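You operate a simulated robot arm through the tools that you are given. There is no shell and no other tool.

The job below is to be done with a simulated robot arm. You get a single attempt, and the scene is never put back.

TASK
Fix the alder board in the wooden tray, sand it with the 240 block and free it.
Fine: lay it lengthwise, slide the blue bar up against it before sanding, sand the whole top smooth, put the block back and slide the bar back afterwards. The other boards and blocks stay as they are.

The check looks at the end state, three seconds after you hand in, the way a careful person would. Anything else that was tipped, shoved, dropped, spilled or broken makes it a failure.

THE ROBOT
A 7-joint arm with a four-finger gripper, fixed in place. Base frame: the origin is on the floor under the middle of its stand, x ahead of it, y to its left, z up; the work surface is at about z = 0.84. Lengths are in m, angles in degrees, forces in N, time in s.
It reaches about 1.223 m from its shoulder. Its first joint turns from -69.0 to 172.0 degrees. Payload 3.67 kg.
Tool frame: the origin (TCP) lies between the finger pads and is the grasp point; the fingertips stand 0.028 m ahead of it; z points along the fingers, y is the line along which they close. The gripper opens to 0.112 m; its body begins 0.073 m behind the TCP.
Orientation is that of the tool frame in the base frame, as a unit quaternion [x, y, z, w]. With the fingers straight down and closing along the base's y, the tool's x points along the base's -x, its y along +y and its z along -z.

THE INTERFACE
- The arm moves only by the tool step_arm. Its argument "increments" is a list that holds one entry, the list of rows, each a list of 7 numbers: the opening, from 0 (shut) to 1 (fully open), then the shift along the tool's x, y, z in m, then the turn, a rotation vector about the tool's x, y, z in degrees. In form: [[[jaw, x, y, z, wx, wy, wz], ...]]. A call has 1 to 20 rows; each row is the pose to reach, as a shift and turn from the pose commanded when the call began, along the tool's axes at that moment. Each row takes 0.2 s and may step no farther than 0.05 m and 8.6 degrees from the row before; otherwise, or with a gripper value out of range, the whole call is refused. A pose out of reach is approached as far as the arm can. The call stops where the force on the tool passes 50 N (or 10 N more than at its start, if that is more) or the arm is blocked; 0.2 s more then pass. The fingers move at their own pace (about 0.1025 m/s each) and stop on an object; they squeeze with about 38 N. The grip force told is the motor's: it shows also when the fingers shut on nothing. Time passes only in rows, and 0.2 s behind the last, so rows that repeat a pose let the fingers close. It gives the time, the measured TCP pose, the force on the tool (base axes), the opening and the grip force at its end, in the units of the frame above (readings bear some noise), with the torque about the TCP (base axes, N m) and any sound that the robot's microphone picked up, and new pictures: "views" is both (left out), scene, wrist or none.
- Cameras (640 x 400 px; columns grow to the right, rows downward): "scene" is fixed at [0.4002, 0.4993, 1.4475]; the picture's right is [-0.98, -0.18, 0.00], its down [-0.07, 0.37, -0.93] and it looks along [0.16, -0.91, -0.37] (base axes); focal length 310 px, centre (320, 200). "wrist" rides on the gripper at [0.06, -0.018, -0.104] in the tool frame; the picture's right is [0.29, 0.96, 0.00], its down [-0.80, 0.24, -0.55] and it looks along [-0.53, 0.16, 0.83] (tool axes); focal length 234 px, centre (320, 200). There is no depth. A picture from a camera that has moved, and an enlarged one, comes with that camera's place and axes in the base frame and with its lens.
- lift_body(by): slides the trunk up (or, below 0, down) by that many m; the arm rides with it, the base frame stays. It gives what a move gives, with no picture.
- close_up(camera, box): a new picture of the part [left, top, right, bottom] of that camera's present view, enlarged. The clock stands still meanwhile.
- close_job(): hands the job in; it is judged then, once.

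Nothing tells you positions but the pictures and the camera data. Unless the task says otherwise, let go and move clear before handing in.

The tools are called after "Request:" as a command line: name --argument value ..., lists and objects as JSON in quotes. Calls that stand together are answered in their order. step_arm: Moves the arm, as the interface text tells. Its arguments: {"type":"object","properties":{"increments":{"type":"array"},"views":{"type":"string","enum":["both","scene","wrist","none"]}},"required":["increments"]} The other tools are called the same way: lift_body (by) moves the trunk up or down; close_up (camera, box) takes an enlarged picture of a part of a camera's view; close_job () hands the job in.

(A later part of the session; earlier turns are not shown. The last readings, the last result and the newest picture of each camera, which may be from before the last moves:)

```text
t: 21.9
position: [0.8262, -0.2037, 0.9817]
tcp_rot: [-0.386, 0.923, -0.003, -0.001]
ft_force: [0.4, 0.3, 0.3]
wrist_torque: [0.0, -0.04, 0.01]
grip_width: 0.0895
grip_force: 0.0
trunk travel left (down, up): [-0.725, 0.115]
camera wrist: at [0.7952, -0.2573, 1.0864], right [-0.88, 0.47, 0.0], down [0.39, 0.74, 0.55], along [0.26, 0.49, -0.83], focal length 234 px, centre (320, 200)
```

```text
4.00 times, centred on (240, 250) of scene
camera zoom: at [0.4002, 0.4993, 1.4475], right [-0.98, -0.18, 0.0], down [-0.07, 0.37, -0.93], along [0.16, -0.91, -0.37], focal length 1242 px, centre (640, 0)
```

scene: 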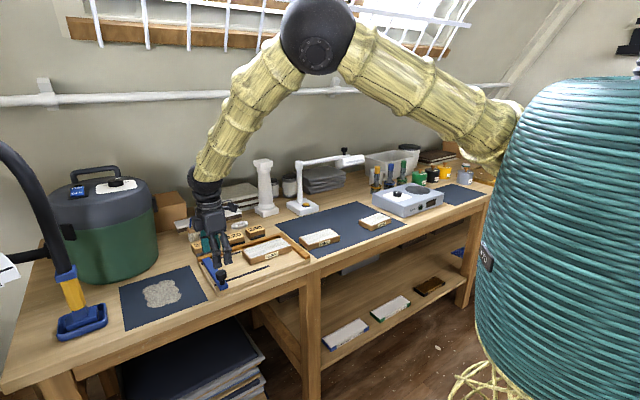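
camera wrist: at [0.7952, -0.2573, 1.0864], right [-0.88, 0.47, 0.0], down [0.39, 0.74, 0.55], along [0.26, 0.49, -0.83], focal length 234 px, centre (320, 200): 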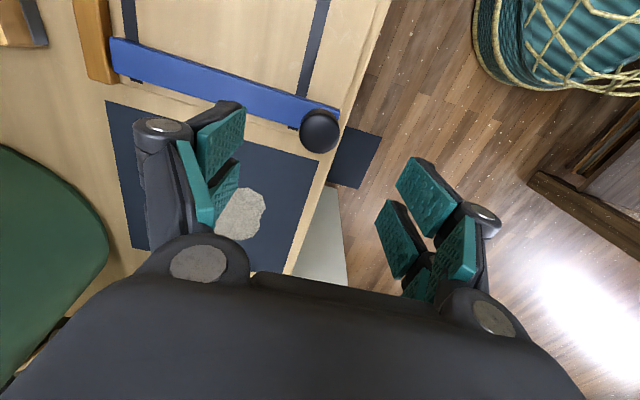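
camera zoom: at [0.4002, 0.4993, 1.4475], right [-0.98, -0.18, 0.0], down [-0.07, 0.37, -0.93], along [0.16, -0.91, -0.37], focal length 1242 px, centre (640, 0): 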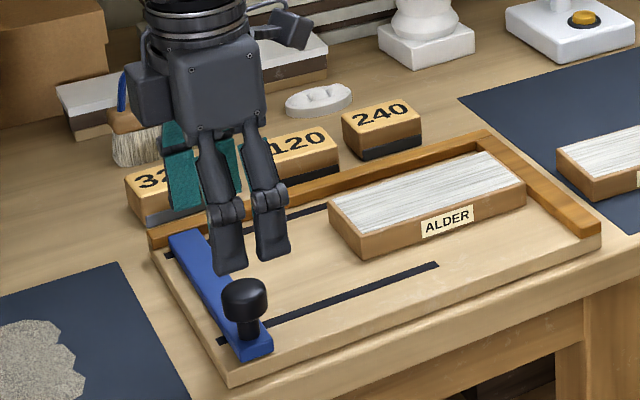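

The knob is centred under the hand within a few millimetres. Descending around the knob.

Request:
step_arm --increments '[[[0.8, 0.002, 0.0, 0.03, 0, 0, 0.4], [0.8, 0.002, 0.0, 0.06, 0, 0, 0.4], [0.8, 0.002, 0.0, 0.075, 0, 0, 0.4], [0.8, 0.002, 0.0, 0.078, 0, 0, 0.4], [0.8, 0.002, 0.0, 0.078, 0, 0, 0.4]]]' --views "both"

Request:
close_up --camera "scene" --box '[180, 220, 280, 300]'

Request:
close_up --camera "wrist" --box '[120, 60, 520, 310]'

```text
t: 23.1
position: [0.8227, -0.2073, 0.9038]
tcp_rot: [-0.382, 0.924, -0.001, -0.001]
ft_force: [0.4, -0.3, -0.1]
wrist_torque: [0.0, -0.01, -0.04]
grip_width: 0.0898
grip_force: 0.1
trunk travel left (down, up): [-0.725, 0.115]
camera wrist: at [0.7918, -0.2612, 1.0088], right [-0.88, 0.48, 0.0], down [0.4, 0.73, 0.55], along [0.26, 0.49, -0.83], focal length 234 px, centre (320, 200)
```

scene: 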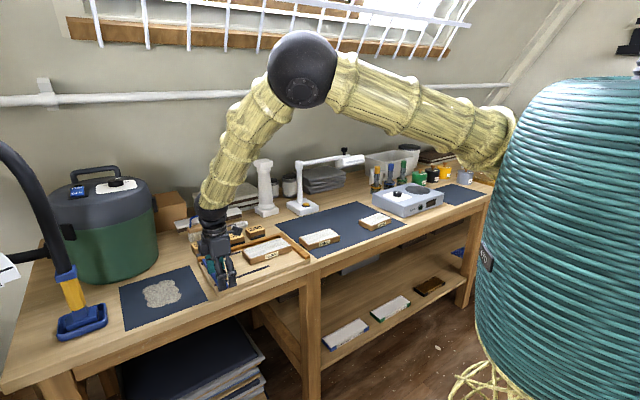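
wrist: 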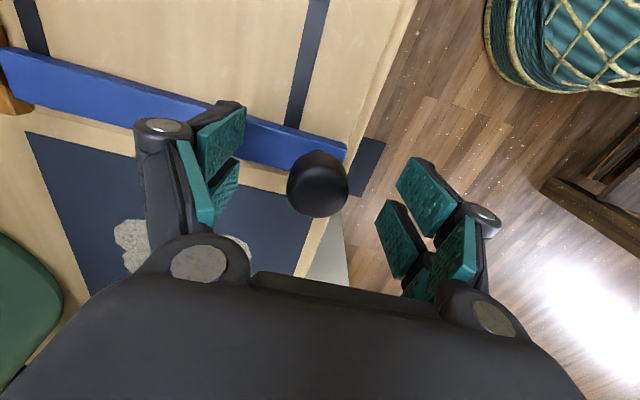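

```text
5.00 times, centred on (230, 260) of scene
camera zoom: at [0.4002, 0.4993, 1.4475], right [-0.98, -0.18, 0.0], down [-0.07, 0.37, -0.93], along [0.16, -0.91, -0.37], focal length 1552 px, centre (770, -100)
```

zoom: 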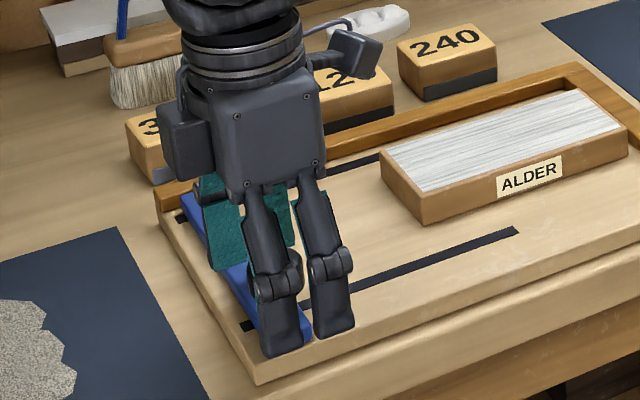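

```text
1.60 times, centred on (320, 185) of wrist
camera zoom: at [0.7918, -0.2612, 1.0088], right [-0.88, 0.48, 0.0], down [0.4, 0.73, 0.55], along [0.26, 0.49, -0.83], focal length 375 px, centre (320, 224)
```

zoom: 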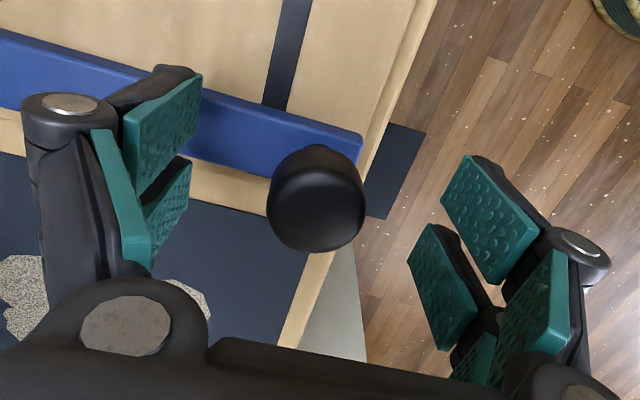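

The fingers straddle the knob and it sits right at the grasp point. Closing on it.

Request:
step_arm --increments '[[[0.2, 0, 0, 0, 0, 0, 0], [0.2, 0, 0, 0, 0, 0, 0], [0.2, 0, 0, 0, 0, 0, 0], [0.2, 0, 0, 0, 0, 0, 0]]]' --views "wrist"

```text
t: 24.1
position: [0.8235, -0.2083, 0.9035]
tcp_rot: [-0.381, 0.925, -0.001, 0.0]
ft_force: [6.6, -6.1, 1.1]
wrist_torque: [-0.13, -0.23, 0.0]
grip_width: 0.0285
grip_force: 45.1
trunk travel left (down, up): [-0.725, 0.115]
camera wrist: at [0.7922, -0.2623, 1.0089], right [-0.88, 0.48, 0.0], down [0.4, 0.73, 0.55], along [0.26, 0.48, -0.83], focal length 234 px, centre (320, 200)
```

wrist: 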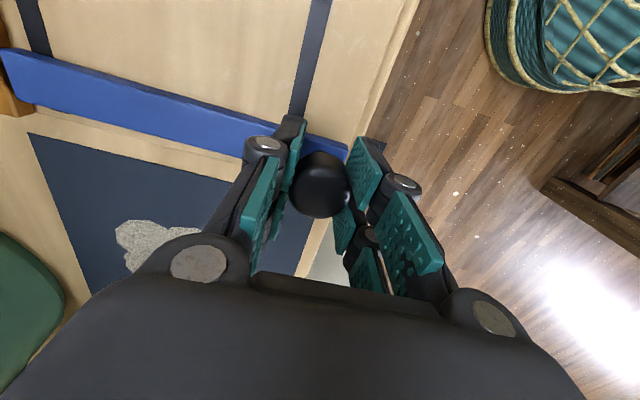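

The knob is held. I'll relieve the slight sideways load and start sliding the bar toward the board, checking the force.

Request:
step_arm --increments '[[[0.2, 0.0, -0.002, 0, 0, 0, 0], [0.2, 0.01, -0.002, 0, 0, 0, 0], [0.2, 0.02, -0.002, 0, 0, 0, 0], [0.2, 0.03, -0.002, 0, 0, 0, 0], [0.2, 0.03, -0.002, 0, 0, 0, 0]]]' --views "both"

```text
t: 25.3
position: [0.8026, -0.2305, 0.9028]
tcp_rot: [-0.382, 0.924, -0.001, 0.0]
ft_force: [-4.2, 7.4, 5.0]
wrist_torque: [0.22, 0.0, 0.18]
grip_width: 0.0283
grip_force: 44.9
trunk travel left (down, up): [-0.725, 0.115]
camera wrist: at [0.7713, -0.2835, 1.0089], right [-0.88, 0.47, 0.0], down [0.4, 0.73, 0.55], along [0.26, 0.49, -0.83], focal length 234 px, centre (320, 200)
```

scene: 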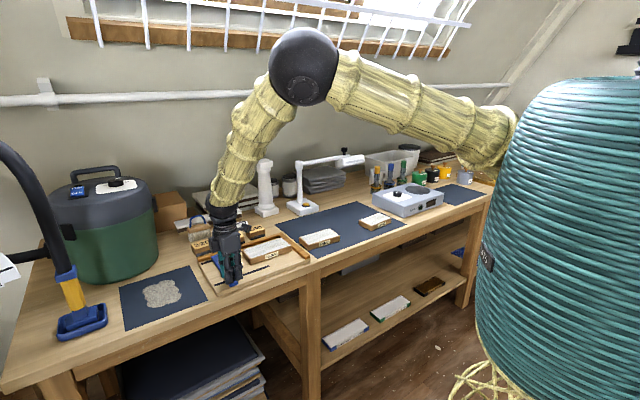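
wrist: 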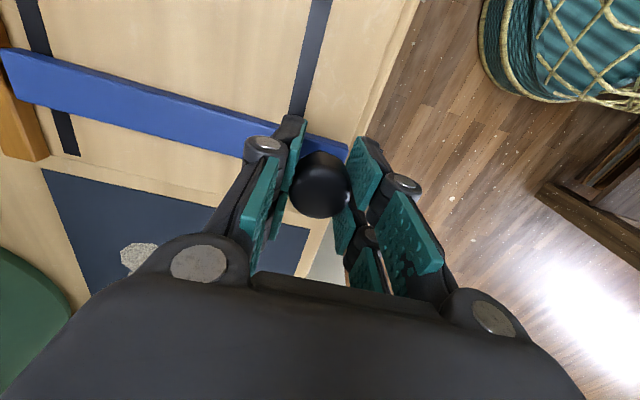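

The bar slides with low friction. Continuing to just before the board.

Request:
step_arm --increments '[[[0.2, 0.015, 0.001, 0, 0, 0, 0], [0.2, 0.03, 0.001, 0, 0, 0, 0], [0.2, 0.045, 0.001, 0, 0, 0, 0], [0.2, 0.06, 0.001, 0, 0, 0, 0], [0.2, 0.07, 0.001, 0, 0, 0, 0], [0.2, 0.07, 0.001, 0, 0, 0, 0]]]' --views "both"

Request:
close_up --camera "scene" --box '[190, 220, 320, 300]'

```text
t: 26.7
position: [0.7534, -0.2791, 0.9047]
tcp_rot: [-0.382, 0.924, -0.001, -0.001]
ft_force: [0.5, 2.2, 6.0]
wrist_torque: [0.32, -0.15, 0.15]
grip_width: 0.0286
grip_force: 44.8
trunk travel left (down, up): [-0.725, 0.115]
camera wrist: at [0.7218, -0.3327, 1.0089], right [-0.88, 0.48, 0.0], down [0.4, 0.73, 0.55], along [0.26, 0.48, -0.83], focal length 234 px, centre (320, 200)
```

scene: 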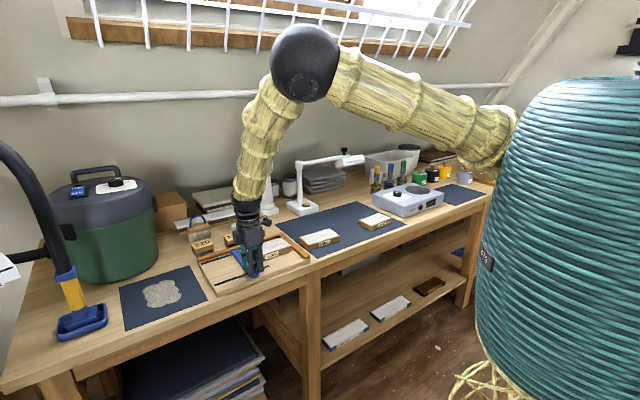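
wrist: 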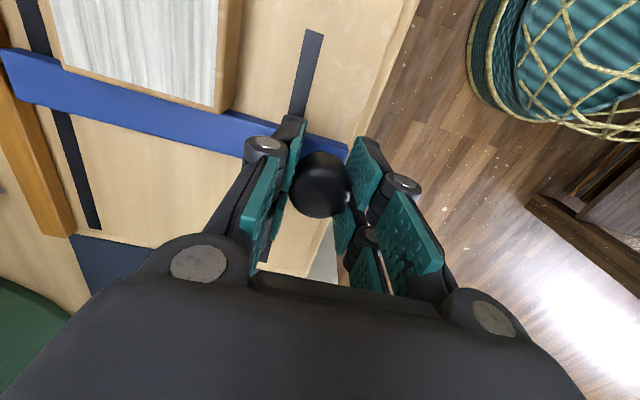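

```text
4.92 times, centred on (255, 260) of scene
camera zoom: at [0.4002, 0.4993, 1.4475], right [-0.98, -0.18, 0.0], down [-0.07, 0.37, -0.93], along [0.16, -0.91, -0.37], focal length 1529 px, centre (640, -95)
```

zoom: 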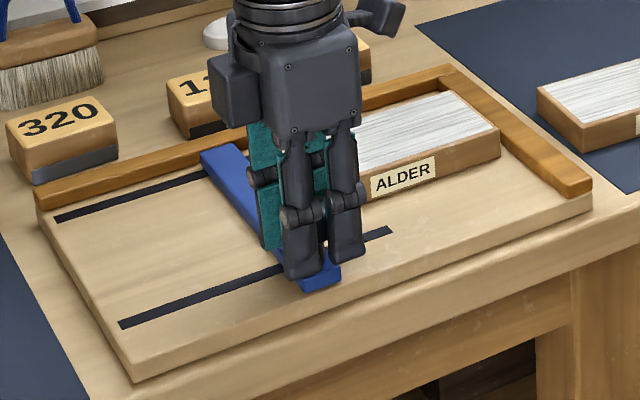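

The bar is about to touch the board. I'll continue in small steps until the board is pressed against the stop.

Request:
step_arm --increments '[[[0.2, 0.003, 0.0, 0, 0, 0, 0], [0.2, 0.006, 0.0, 0, 0, 0, 0], [0.2, 0.009, 0.0, 0, 0, 0, 0], [0.2, 0.009, 0.0, 0, 0, 0, 0]]]' --views "none"

Request:
step_arm --increments '[[[0.2, 0.002, 0.0, 0, 0, 0, 0], [0.2, 0.004, 0.0, 0, 0, 0, 0], [0.2, 0.004, 0.0, 0, 0, 0, 0]]]' --views "wrist"

```text
t: 27.7
position: [0.746, -0.2861, 0.9038]
tcp_rot: [-0.381, 0.925, -0.001, -0.001]
ft_force: [3.9, 0.6, 3.7]
wrist_torque: [0.07, -0.3, 0.1]
grip_width: 0.0283
grip_force: 45.4
trunk travel left (down, up): [-0.725, 0.115]
```

```text
t: 28.5
position: [0.746, -0.2866, 0.9034]
tcp_rot: [-0.382, 0.924, -0.002, 0.0]
ft_force: [19.4, 10.5, 2.0]
wrist_torque: [0.66, -0.86, 0.08]
grip_width: 0.0286
grip_force: 45.0
trunk travel left (down, up): [-0.725, 0.115]
camera wrist: at [0.7147, -0.3399, 1.0088], right [-0.88, 0.47, 0.0], down [0.39, 0.73, 0.55], along [0.26, 0.49, -0.83], focal length 234 px, centre (320, 200)
```

wrist: 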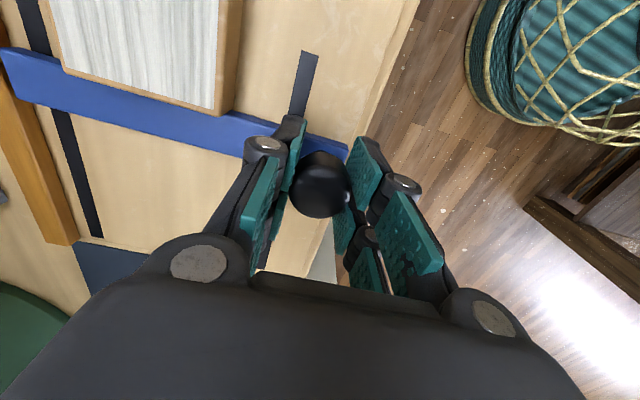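

The resistance rose to about 21 N with no further motion, so the bar is tight. I'll check in the scene view that the board touches the stop.

Request:
close_up --camera "scene" --box '[230, 225, 320, 285]'

Request:
close_up --camera "wrist" --box '[0, 0, 360, 250]'

```text
6.67 times, centred on (275, 255) of scene
camera zoom: at [0.4002, 0.4993, 1.4475], right [-0.98, -0.18, 0.0], down [-0.07, 0.37, -0.93], along [0.16, -0.91, -0.37], focal length 2070 px, centre (620, -167)
```

zoom: 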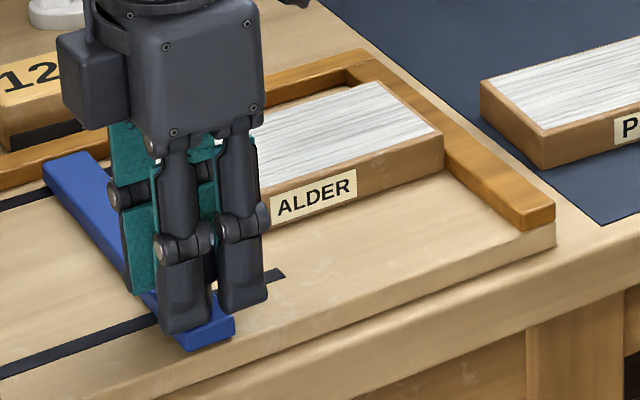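

```text
1.60 times, centred on (180, 125) of wrist
camera zoom: at [0.7147, -0.3399, 1.0088], right [-0.88, 0.47, 0.0], down [0.39, 0.73, 0.55], along [0.26, 0.49, -0.83], focal length 375 px, centre (544, 320)
```

zoom: 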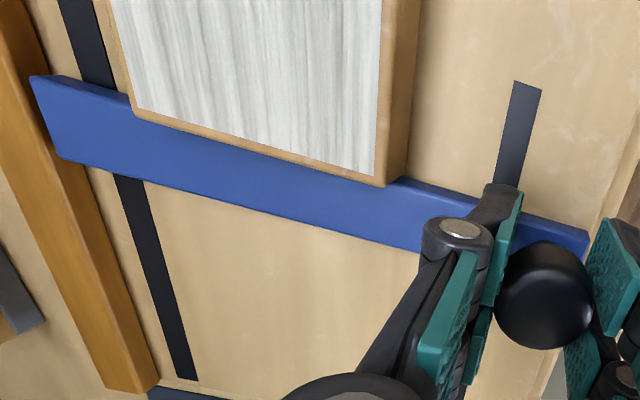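

The board is against the stop and the bar is flush against its end. I'll ease off, open only a little (the board corner is close), and lift straight off the knob.

Request:
step_arm --increments '[[[0.2, -0.002, 0.0, 0, 0, 0, 0], [0.5, -0.002, 0.0, 0, 0, 0, 0], [0.5, -0.002, 0.0, 0, 0, 0, 0], [0.5, -0.002, 0.0, -0.01, 0, 0, 0], [0.5, -0.002, 0.0, -0.04, 0, 0, 0], [0.5, -0.002, 0.0, -0.08, 0, 0, 0], [0.5, -0.002, 0.0, -0.08, 0, 0, 0]]]' --views "both"

Request:
close_up --camera "scene" --box '[190, 220, 320, 300]'

```text
t: 30.1
position: [0.7428, -0.2907, 0.9808]
tcp_rot: [-0.379, 0.925, 0.0, -0.003]
ft_force: [0.3, -0.1, 0.3]
wrist_torque: [-0.03, 0.02, -0.04]
grip_width: 0.056
grip_force: 0.0
trunk travel left (down, up): [-0.725, 0.115]
camera wrist: at [0.7135, -0.3441, 1.0857], right [-0.88, 0.48, 0.01], down [0.4, 0.73, 0.55], along [0.26, 0.49, -0.83], focal length 234 px, centre (320, 200)
```

scene: 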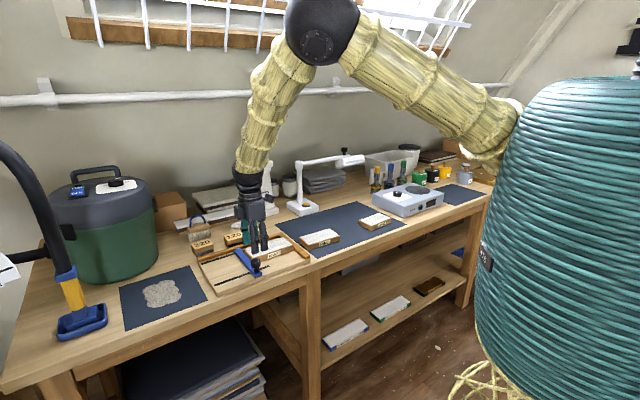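
wrist: 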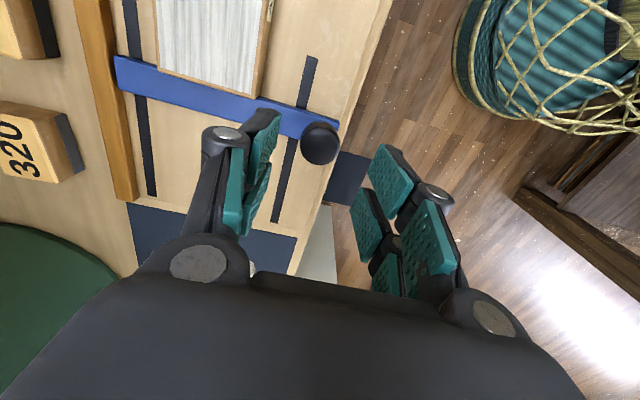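

```text
4.92 times, centred on (255, 260) of scene
camera zoom: at [0.4002, 0.4993, 1.4475], right [-0.98, -0.18, 0.0], down [-0.07, 0.37, -0.93], along [0.16, -0.91, -0.37], focal length 1529 px, centre (640, -95)
```

zoom: 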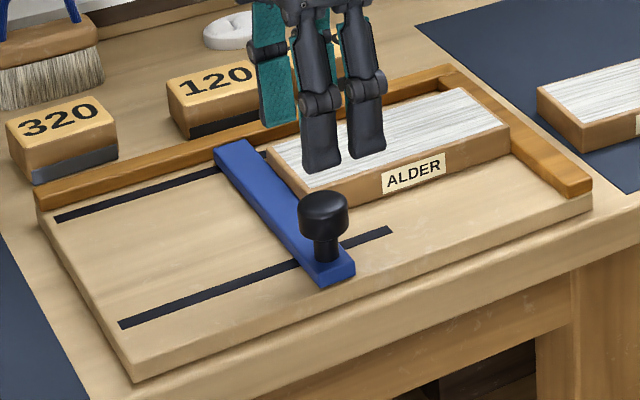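

The bar is snug against the board. Next I'll go over the 240 block to measure it from above.

Request:
step_arm --increments '[[[0.6, 0.016, -0.04, -0.005, 0, 0, 0], [0.8, 0.032, -0.08, -0.01, 0, 0, 0], [0.8, 0.048, -0.12, -0.015, 0, 0, 0], [0.8, 0.064, -0.16, -0.02, 0, 0, 0], [0.8, 0.08, -0.2, -0.02, 0, 0, 0], [0.8, 0.096, -0.24, -0.02, 0, 0, 0], [0.8, 0.112, -0.277, -0.02, 0, 0, 0], [0.8, 0.112, -0.277, -0.02, 0, 0, 0], [0.8, 0.112, -0.277, -0.02, 0, 0, 0]]]' --views "both"

Request:
close_up --camera "wrist" --box '[180, 0, 460, 250]'

```text
t: 32.1
position: [0.8616, -0.5634, 1.0035]
tcp_rot: [-0.382, 0.924, -0.001, -0.001]
ft_force: [0.2, 0.3, -1.1]
wrist_torque: [0.03, -0.01, 0.02]
grip_width: 0.0895
grip_force: 0.1
trunk travel left (down, up): [-0.725, 0.115]
camera wrist: at [0.8319, -0.6172, 1.1092], right [-0.88, 0.48, 0.0], down [0.4, 0.73, 0.55], along [0.26, 0.49, -0.83], focal length 234 px, centre (320, 200)
```

scene: 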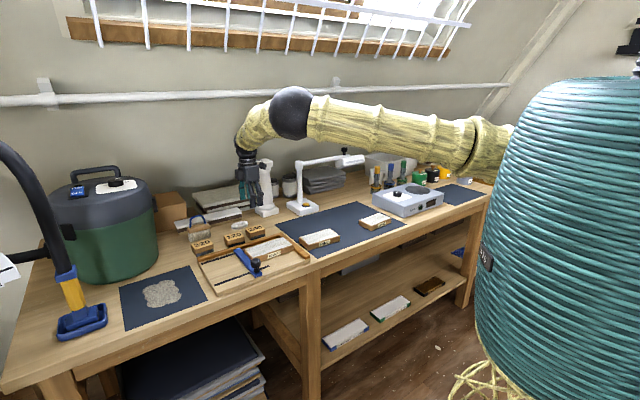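
wrist: 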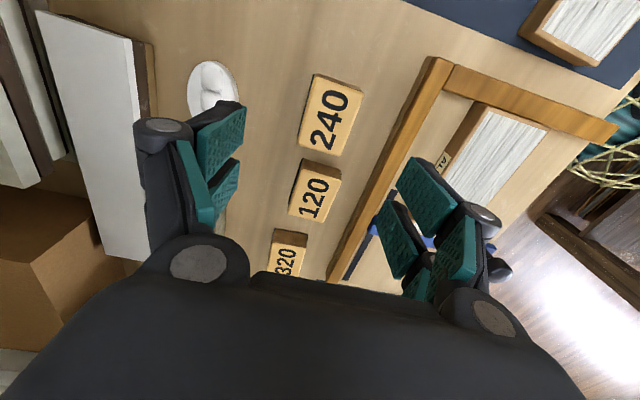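

```text
1.60 times, centred on (320, 125) of wrist
camera zoom: at [0.8319, -0.6172, 1.1092], right [-0.88, 0.48, 0.0], down [0.4, 0.73, 0.55], along [0.26, 0.49, -0.83], focal length 375 px, centre (320, 320)
```

zoom: 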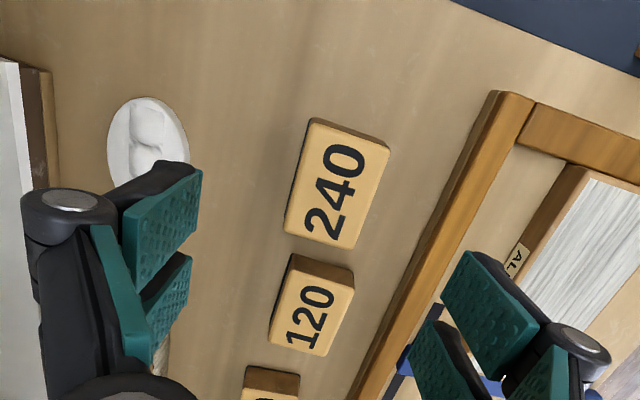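

The 240 block centre is near s −0.207, n 0.999. I'll get its height from the scene view.

Request:
close_up --camera "scene" --box '[215, 215, 275, 255]'

Request:
close_up --camera "scene" --box '[240, 225, 320, 275]'

```text
10.00 times, centred on (245, 235) of scene
camera zoom: at [0.4002, 0.4993, 1.4475], right [-0.98, -0.18, 0.0], down [-0.07, 0.37, -0.93], along [0.16, -0.91, -0.37], focal length 3105 px, centre (1070, -150)
```

zoom: 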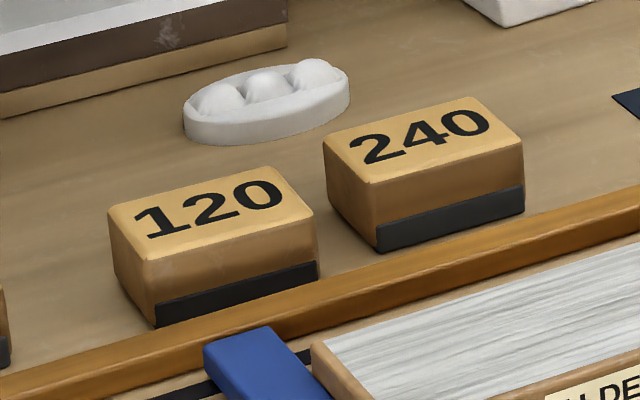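

```text
8.00 times, centred on (280, 250) of scene
camera zoom: at [0.4002, 0.4993, 1.4475], right [-0.98, -0.18, 0.0], down [-0.07, 0.37, -0.93], along [0.16, -0.91, -0.37], focal length 2484 px, centre (640, -200)
```

zoom: 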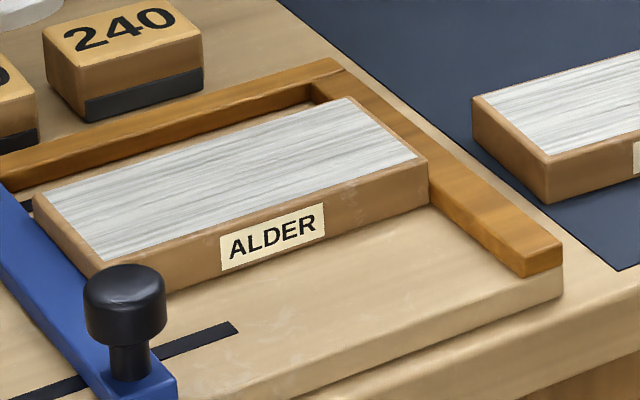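

The block is about 0.064 × 0.044 m and 0.032 m tall. I'll narrow the opening, centre over it and come down partway for a check.

Request:
step_arm --increments '[[[0.65, 0.002, 0.0066, 0.03, 0, 0, 0], [0.65, 0.002, 0.0066, 0.06, 0, 0, 0], [0.65, 0.002, 0.0066, 0.085, 0, 0, 0], [0.65, 0.002, 0.0066, 0.085, 0, 0, 0], [0.65, 0.002, 0.0066, 0.085, 0, 0, 0]]]' --views "both"

Request:
close_up --camera "wrist" --box '[160, 20, 480, 270]'

Request:
close_up --camera "scene" --box '[200, 180, 300, 260]'

```text
t: 33.3
position: [0.8542, -0.5582, 0.9191]
tcp_rot: [-0.382, 0.924, -0.001, 0.0]
ft_force: [0.1, 0.1, -0.1]
wrist_torque: [0.02, 0.03, 0.02]
grip_width: 0.0728
grip_force: 0.0
trunk travel left (down, up): [-0.725, 0.115]
camera wrist: at [0.8228, -0.6117, 1.0246], right [-0.88, 0.48, 0.0], down [0.4, 0.73, 0.55], along [0.26, 0.49, -0.83], focal length 234 px, centre (320, 200)
```

scene: 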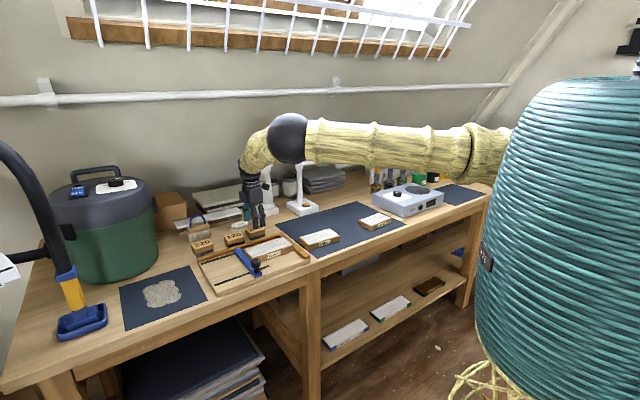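
wrist: 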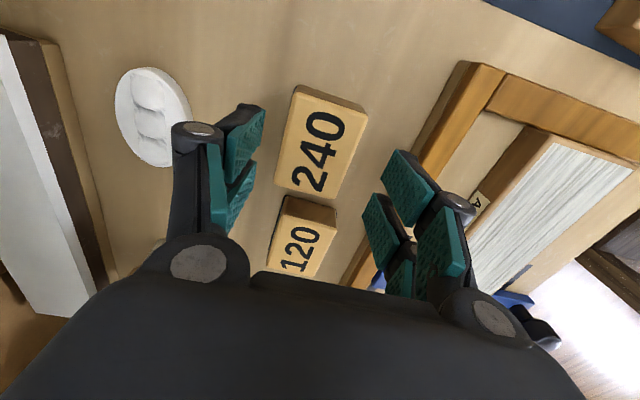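

```text
1.60 times, centred on (320, 145) of wrist
camera zoom: at [0.8228, -0.6117, 1.0246], right [-0.88, 0.48, 0.0], down [0.4, 0.73, 0.55], along [0.26, 0.49, -0.83], focal length 375 px, centre (320, 288)
```

zoom: 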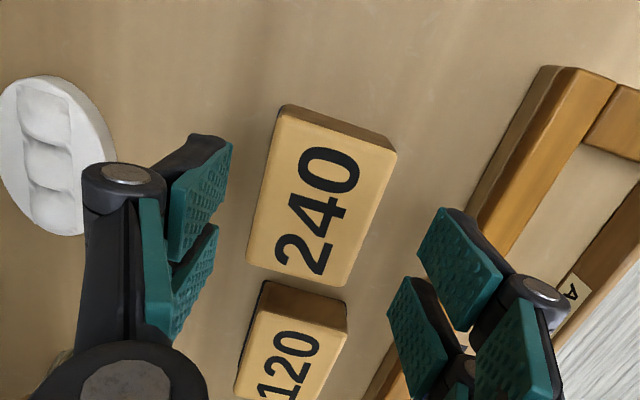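

```text
5.00 times, centred on (250, 220) of scene
camera zoom: at [0.4002, 0.4993, 1.4475], right [-0.98, -0.18, 0.0], down [-0.07, 0.37, -0.93], along [0.16, -0.91, -0.37], focal length 1552 px, centre (670, 100)
```

zoom: 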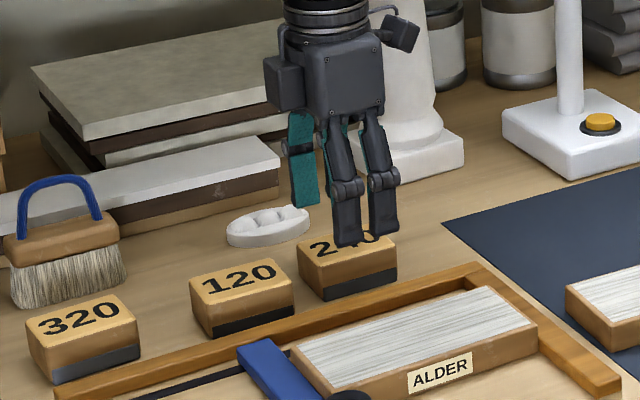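

Centred within a millimetre. Descending to z≈0.876 so the fingertips stay about 8 mm above the block's sole, then closing.

Request:
step_arm --increments '[[[0.65, 0.0, 0.0, 0.02, 0, 0, 0], [0.65, 0.0, 0.0, 0.035, 0, 0, 0], [0.65, 0.0, 0.0, 0.043, 0, 0, 0], [0.65, 0.0, 0.0, 0.043, 0, 0, 0], [0.65, 0.0, 0.0, 0.043, 0, 0, 0]]]' --views "none"

Request:
close_up --camera "scene" --box '[210, 190, 290, 250]'

Request:
close_up --camera "wrist" --box '[160, 40, 480, 290]'

```text
t: 34.5
position: [0.8519, -0.5581, 0.8769]
tcp_rot: [-0.383, 0.924, -0.001, 0.0]
ft_force: [0.1, 0.0, 0.3]
wrist_torque: [-0.01, -0.01, 0.01]
grip_width: 0.073
grip_force: 0.1
trunk travel left (down, up): [-0.725, 0.115]
```

```text
6.67 times, centred on (250, 220) of scene
camera zoom: at [0.4002, 0.4993, 1.4475], right [-0.98, -0.18, 0.0], down [-0.07, 0.37, -0.93], along [0.16, -0.91, -0.37], focal length 2070 px, centre (787, 67)
```

zoom: 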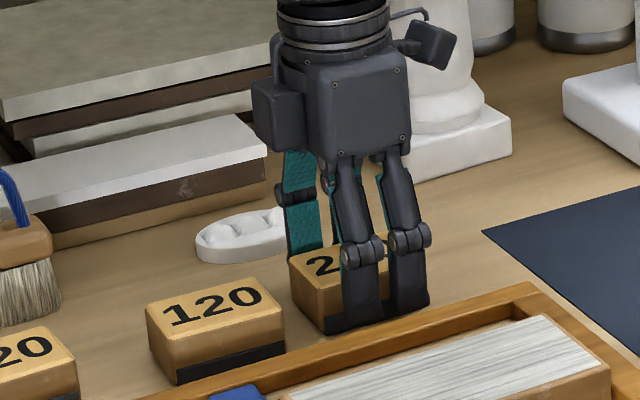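

```text
1.60 times, centred on (320, 165) of wrist
camera zoom: at [0.8231, -0.6115, 0.9817], right [-0.88, 0.48, 0.0], down [0.4, 0.73, 0.55], along [0.26, 0.49, -0.83], focal length 375 px, centre (320, 256)
```

zoom: 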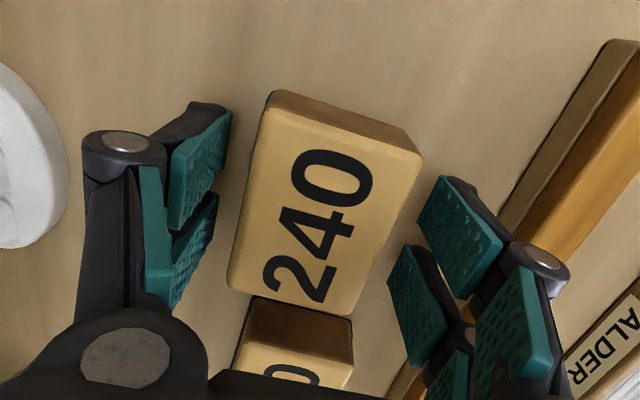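

Request:
step_arm --increments '[[[0.3, 0, 0, 0, 0, 0, 0], [0.3, 0, 0, 0, 0, 0, 0], [0.3, 0, 0, 0, 0, 0, 0]]]' --views "none"

Request:
close_up --camera "scene" --box '[210, 190, 290, 250]'

Request:
close_up --camera "wrist" --box '[160, 40, 480, 290]'

```text
t: 35.3
position: [0.8539, -0.5582, 0.8766]
tcp_rot: [-0.382, 0.924, -0.001, 0.0]
ft_force: [-1.0, 1.7, 0.3]
wrist_torque: [0.0, 0.0, 0.02]
grip_width: 0.049
grip_force: 38.2
trunk travel left (down, up): [-0.725, 0.115]
```

```text
6.67 times, centred on (250, 220) of scene
camera zoom: at [0.4002, 0.4993, 1.4475], right [-0.98, -0.18, 0.0], down [-0.07, 0.37, -0.93], along [0.16, -0.91, -0.37], focal length 2070 px, centre (787, 67)
```

zoom: 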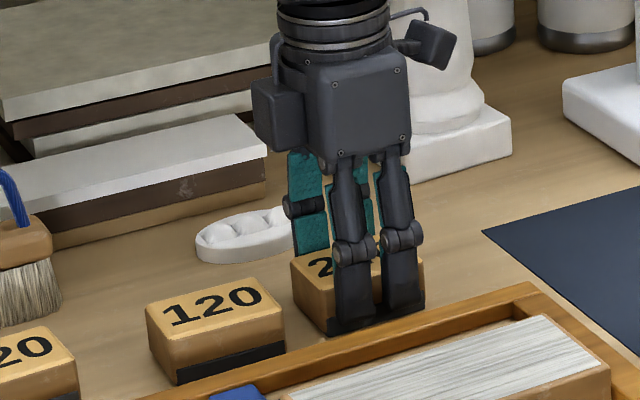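

```text
1.60 times, centred on (320, 165) of wrist
camera zoom: at [0.823, -0.6115, 0.9817], right [-0.88, 0.48, 0.0], down [0.4, 0.73, 0.55], along [0.26, 0.49, -0.83], focal length 375 px, centre (320, 256)
```

zoom: 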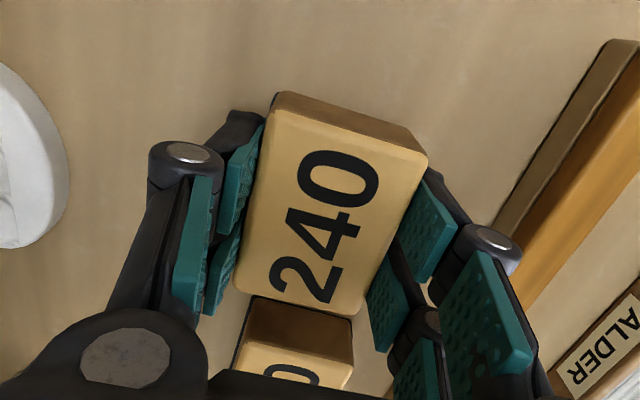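

The 240 block is held at 0.049 m. I'll lift it straight up and carry it over the board's centre.

Request:
step_arm --increments '[[[0.3, 0, 0, -0.02, 0, 0, 0], [0.3, 0, 0, -0.05, 0, 0, 0], [0.3, 0, 0, -0.085, 0, 0, 0], [0.3, -0.005, 0.043, -0.085, 0, 0, 0], [0.3, -0.01, 0.086, -0.085, 0, 0, 0], [0.3, -0.018, 0.129, -0.085, 0, 0, 0], [0.3, -0.0224, 0.172, -0.085, 0, 0, 0], [0.3, -0.0224, 0.172, -0.07, 0, 0, 0], [0.3, -0.0224, 0.172, -0.07, 0, 0, 0], [0.3, -0.0224, 0.172, -0.07, 0, 0, 0]]]' --views "both"

Request:
close_up --camera "scene" --box '[190, 190, 320, 290]'

Request:
close_up --camera "wrist" --box '[160, 0, 480, 280]'

```text
t: 37.5
position: [0.7489, -0.4232, 0.9441]
tcp_rot: [-0.382, 0.924, -0.001, -0.001]
ft_force: [-0.2, -0.1, -1.6]
wrist_torque: [0.0, 0.01, 0.02]
grip_width: 0.0491
grip_force: 38.2
trunk travel left (down, up): [-0.725, 0.115]
camera wrist: at [0.7182, -0.476, 1.0498], right [-0.88, 0.48, 0.0], down [0.4, 0.73, 0.55], along [0.26, 0.49, -0.83], focal length 234 px, centre (320, 200)
```

scene: 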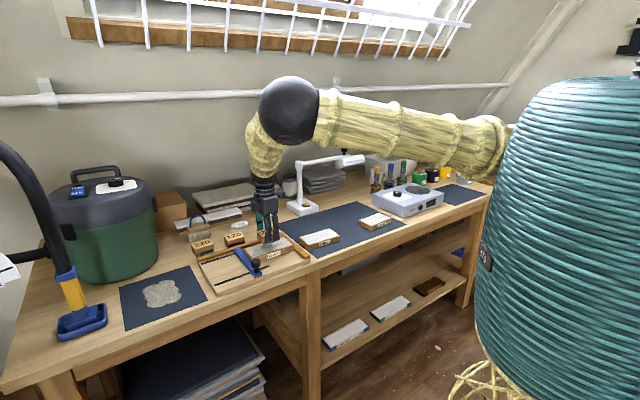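
wrist: 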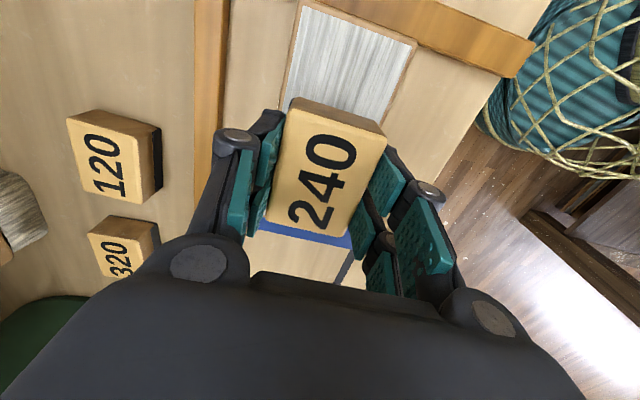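

```text
4.00 times, centred on (255, 240) of scene
camera zoom: at [0.4002, 0.4993, 1.4475], right [-0.98, -0.18, 0.0], down [-0.07, 0.37, -0.93], along [0.16, -0.91, -0.37], focal length 1242 px, centre (580, 40)
```

zoom: 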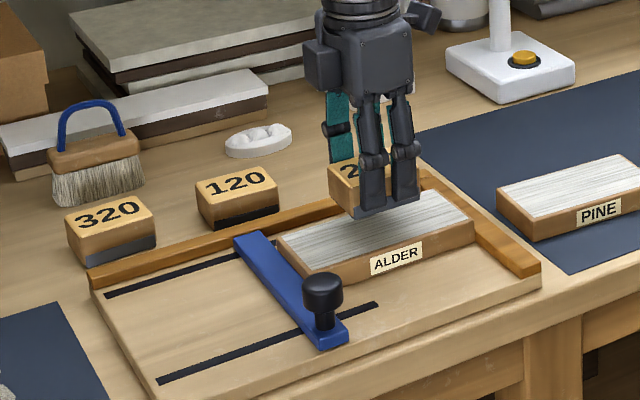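

```text
1.43 times, centred on (320, 140) of wrist
camera zoom: at [0.7182, -0.476, 1.0498], right [-0.88, 0.48, 0.0], down [0.4, 0.73, 0.55], along [0.26, 0.49, -0.83], focal length 334 px, centre (320, 286)
```

zoom: 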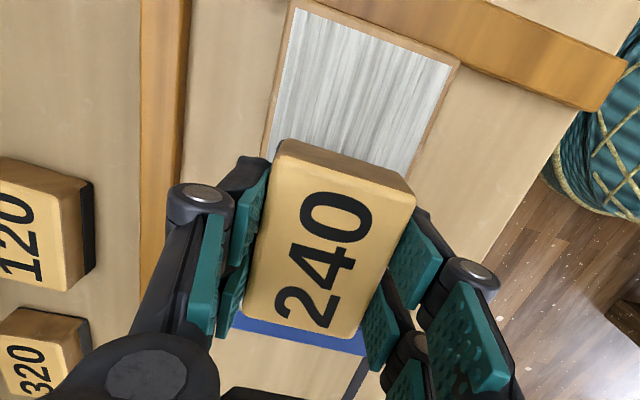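

The block is over the board; the board's edges look like n≈0.789–0.860 and its end at s≈−0.154. I'll lower gently to find the contact height.

Request:
step_arm --increments '[[[0.3, 0, 0.004, 0.012, 0, 0, 0], [0.3, 0, 0.004, 0.022, 0, 0, 0], [0.3, 0, 0.004, 0.022, 0, 0, 0]]]' --views "none"

Request:
step_arm --increments '[[[0.3, 0, 0, 0.002, 0, 0, 0], [0.3, 0, 0, 0.004, 0, 0, 0], [0.3, 0, 0, 0.004, 0, 0, 0]]]' --views "none"

Request:
step_arm --increments '[[[0.3, 0, 0, 0.0015, 0, 0, 0], [0.3, 0, 0, 0.003, 0, 0, 0], [0.3, 0, 0, 0.003, 0, 0, 0]]]' --views "none"

```text
t: 38.3
position: [0.7463, -0.4195, 0.924]
tcp_rot: [-0.382, 0.924, -0.002, 0.0]
ft_force: [0.1, -0.2, 0.3]
wrist_torque: [-0.01, 0.0, -0.04]
grip_width: 0.0493
grip_force: 38.4
trunk travel left (down, up): [-0.725, 0.115]
```

```text
t: 39.1
position: [0.7459, -0.4199, 0.919]
tcp_rot: [-0.382, 0.924, -0.003, 0.0]
ft_force: [0.7, 0.7, 0.3]
wrist_torque: [0.02, 0.03, 0.0]
grip_width: 0.0494
grip_force: 37.8
trunk travel left (down, up): [-0.725, 0.115]
```

```text
t: 39.9
position: [0.7447, -0.4185, 0.9161]
tcp_rot: [-0.382, 0.924, -0.001, 0.0]
ft_force: [0.3, 0.5, -0.3]
wrist_torque: [-0.04, 0.01, 0.0]
grip_width: 0.0493
grip_force: 38.0
trunk travel left (down, up): [-0.725, 0.115]
```

Request:
step_arm --increments '[[[0.3, 0, 0, 0.0015, 0, 0, 0], [0.3, 0, 0, 0.003, 0, 0, 0], [0.3, 0, 0, 0.003, 0, 0, 0]]]' --views "none"

Request:
step_arm --increments '[[[0.3, 0, 0, 0.001, 0, 0, 0], [0.3, 0, 0, 0.002, 0, 0, 0], [0.3, 0, 0, 0.002, 0, 0, 0]]]' --views "both"

```text
t: 40.7
position: [0.7447, -0.4183, 0.9165]
tcp_rot: [-0.382, 0.924, -0.003, 0.0]
ft_force: [0.5, -1.2, 18.6]
wrist_torque: [0.03, 0.29, -0.03]
grip_width: 0.0491
grip_force: 38.0
trunk travel left (down, up): [-0.725, 0.115]
```

```text
t: 41.5
position: [0.7454, -0.4183, 0.9158]
tcp_rot: [-0.382, 0.924, -0.002, 0.0]
ft_force: [5.3, -4.1, 31.5]
wrist_torque: [-0.14, -0.19, 0.03]
grip_width: 0.0495
grip_force: 38.0
trunk travel left (down, up): [-0.725, 0.115]
camera wrist: at [0.7148, -0.4711, 1.02], right [-0.88, 0.48, -0.01], down [0.39, 0.73, 0.55], along [0.27, 0.48, -0.83], focal length 234 px, centre (320, 200)
```

scene: 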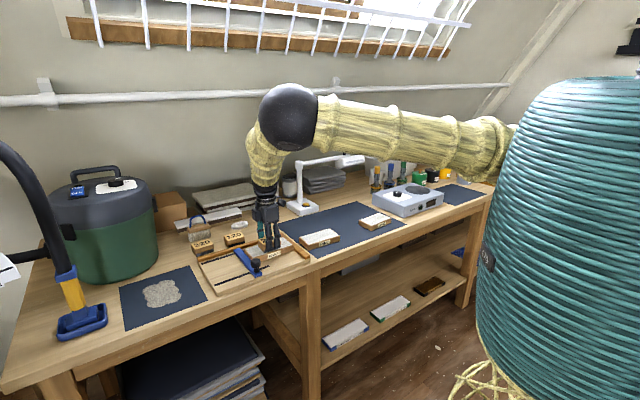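
wrist: 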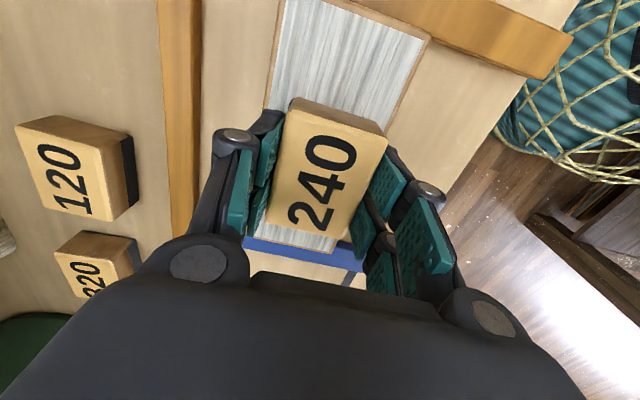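

Contact found at TCP z≈0.9165 (board top ≈0.880), with about 6.5 N per mm of press. I'll ease to roughly 11 N and make the first strokes along the middle lane.

Request:
step_arm --increments '[[[0.3, 0.0, 0, -0.0032, 0, 0, 0], [0.3, 0.018, 0, -0.0032, 0, 0, 0], [0.3, 0.036, 0, -0.0032, 0, 0, 0], [0.3, 0.054, 0, -0.0032, 0, 0, 0], [0.3, 0.036, 0, -0.0032, 0, 0, 0], [0.3, 0.018, 0, -0.0032, 0, 0, 0], [0.3, 0.0, 0, -0.0032, 0, 0, 0]]]' --views "both"

Request:
close_up --camera "wrist" --box '[160, 0, 480, 280]'

Request:
close_up --camera "scene" --box '[220, 210, 320, 290]'

```text
t: 43.1
position: [0.7464, -0.4184, 0.9158]
tcp_rot: [-0.382, 0.924, -0.001, -0.001]
ft_force: [0.2, 1.1, -0.5]
wrist_torque: [0.0, 0.02, 0.04]
grip_width: 0.049
grip_force: 38.5
trunk travel left (down, up): [-0.725, 0.115]
camera wrist: at [0.7159, -0.4711, 1.0217], right [-0.88, 0.48, 0.0], down [0.4, 0.73, 0.55], along [0.26, 0.48, -0.83], focal length 234 px, centre (320, 200)
```

scene: 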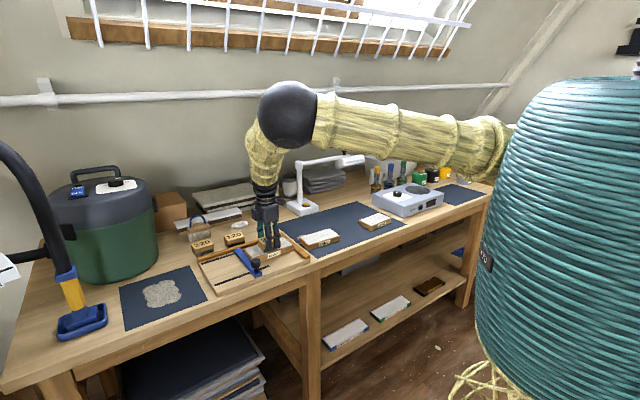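
wrist: 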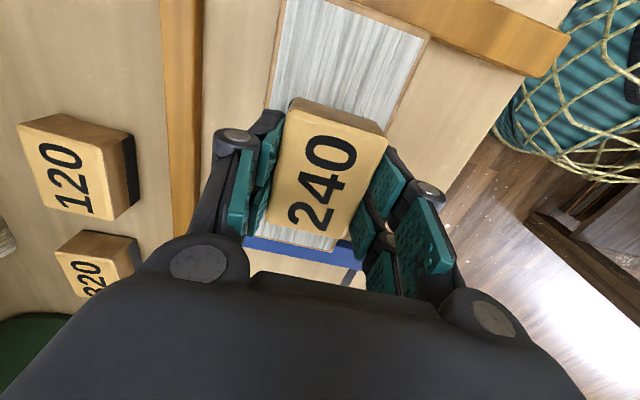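

```text
1.43 times, centred on (320, 140) of wrist
camera zoom: at [0.7159, -0.4711, 1.0217], right [-0.88, 0.48, 0.0], down [0.4, 0.73, 0.55], along [0.26, 0.48, -0.83], focal length 334 px, centre (320, 286)
```

zoom: 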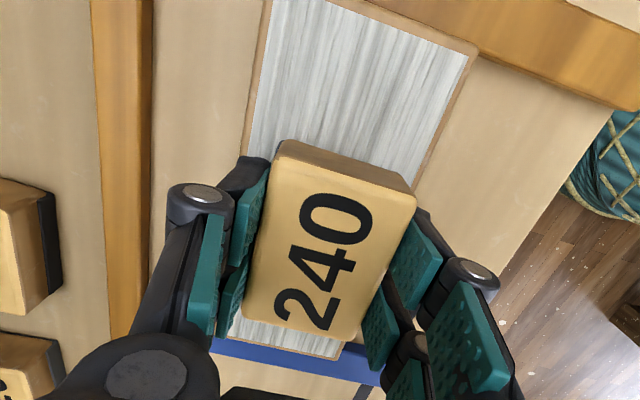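

```text
5.00 times, centred on (270, 250) of scene
camera zoom: at [0.4002, 0.4993, 1.4475], right [-0.98, -0.18, 0.0], down [-0.07, 0.37, -0.93], along [0.16, -0.91, -0.37], focal length 1552 px, centre (570, -50)
```

zoom: 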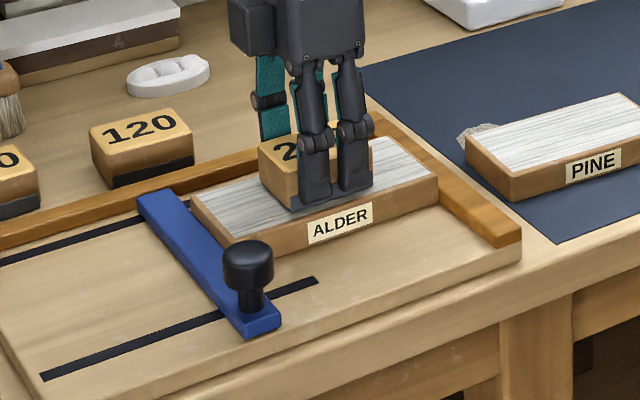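

Strange: the press force dropped to nearly zero (the block seems to have shifted a little in the grip), and I notice a new granular patch near the Pine board. Let me look closely at both.

Request:
close_up --camera "scene" --box '[295, 210, 355, 250]'

Request:
close_up --camera "scene" --box '[235, 225, 315, 275]'

Request:
close_up --camera "scene" --box '[110, 250, 230, 340]'

```text
10.00 times, centred on (325, 230) of scene
camera zoom: at [0.4002, 0.4993, 1.4475], right [-0.98, -0.18, 0.0], down [-0.07, 0.37, -0.93], along [0.16, -0.91, -0.37], focal length 3105 px, centre (270, -100)
```

zoom: 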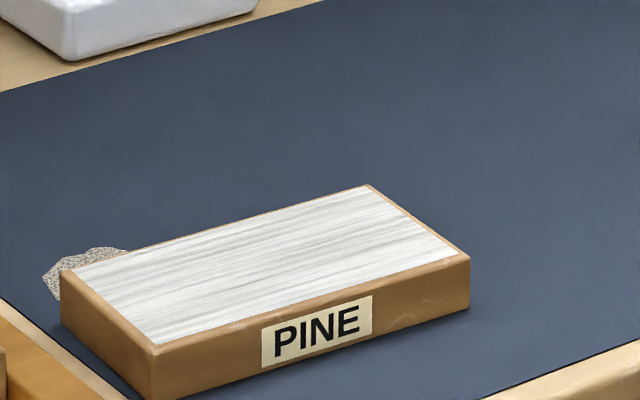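

```text
8.00 times, centred on (275, 250) of scene
camera zoom: at [0.4002, 0.4993, 1.4475], right [-0.98, -0.18, 0.0], down [-0.07, 0.37, -0.93], along [0.16, -0.91, -0.37], focal length 2484 px, centre (680, -200)
```

zoom: 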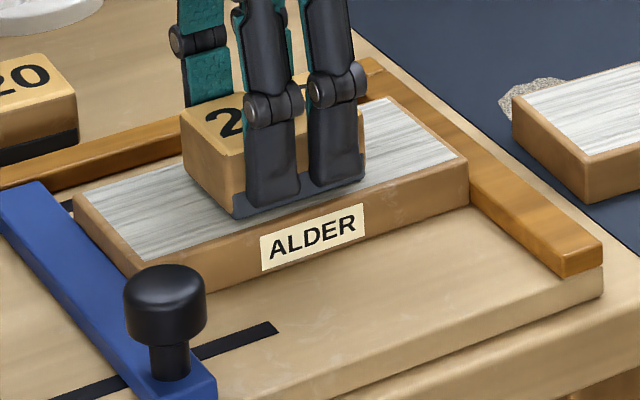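

```text
4.44 times, centred on (170, 295) of scene
camera zoom: at [0.4002, 0.4993, 1.4475], right [-0.98, -0.18, 0.0], down [-0.07, 0.37, -0.93], along [0.16, -0.91, -0.37], focal length 1380 px, centre (987, -222)
```

zoom: 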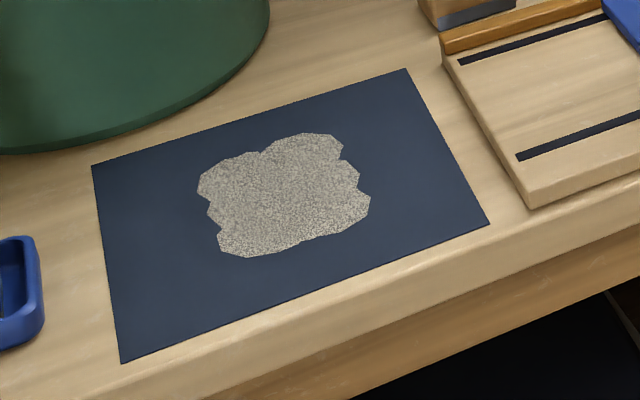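

The patch is loose sanding dust, and the press force has vanished because the block slid up slightly in the grip at the 31 N peak. I'll re-find contact gently and keep the force near 10–12 N.

Request:
step_arm --increments '[[[0.3, 0, 0, 0.001, 0, 0, 0], [0.3, 0, 0, 0.001, 0, 0, 0]]]' --views "none"

Request:
step_arm --increments '[[[0.3, 0, 0, 0.001, 0, 0, 0], [0.3, 0, 0, 0.001, 0, 0, 0]]]' --views "none"

```text
t: 43.7
position: [0.7462, -0.4198, 0.9156]
tcp_rot: [-0.382, 0.924, -0.001, 0.0]
ft_force: [0.0, 0.2, -1.1]
wrist_torque: [0.02, -0.02, 0.0]
grip_width: 0.0492
grip_force: 38.1
trunk travel left (down, up): [-0.725, 0.115]
```

```text
t: 44.3
position: [0.7465, -0.4188, 0.9161]
tcp_rot: [-0.381, 0.924, -0.001, -0.001]
ft_force: [0.7, -0.1, 3.9]
wrist_torque: [0.01, -0.09, 0.02]
grip_width: 0.0492
grip_force: 37.9
trunk travel left (down, up): [-0.725, 0.115]
```

Request:
step_arm --increments '[[[0.3, 0, 0, 0.001, 0, 0, 0], [0.3, 0, 0, 0.001, 0, 0, 0]]]' --views "none"

```text
t: 44.9
position: [0.7457, -0.418, 0.9147]
tcp_rot: [-0.381, 0.924, -0.002, -0.001]
ft_force: [2.3, -1.9, 14.4]
wrist_torque: [-0.04, -0.05, 0.02]
grip_width: 0.0495
grip_force: 37.4
trunk travel left (down, up): [-0.725, 0.115]
```

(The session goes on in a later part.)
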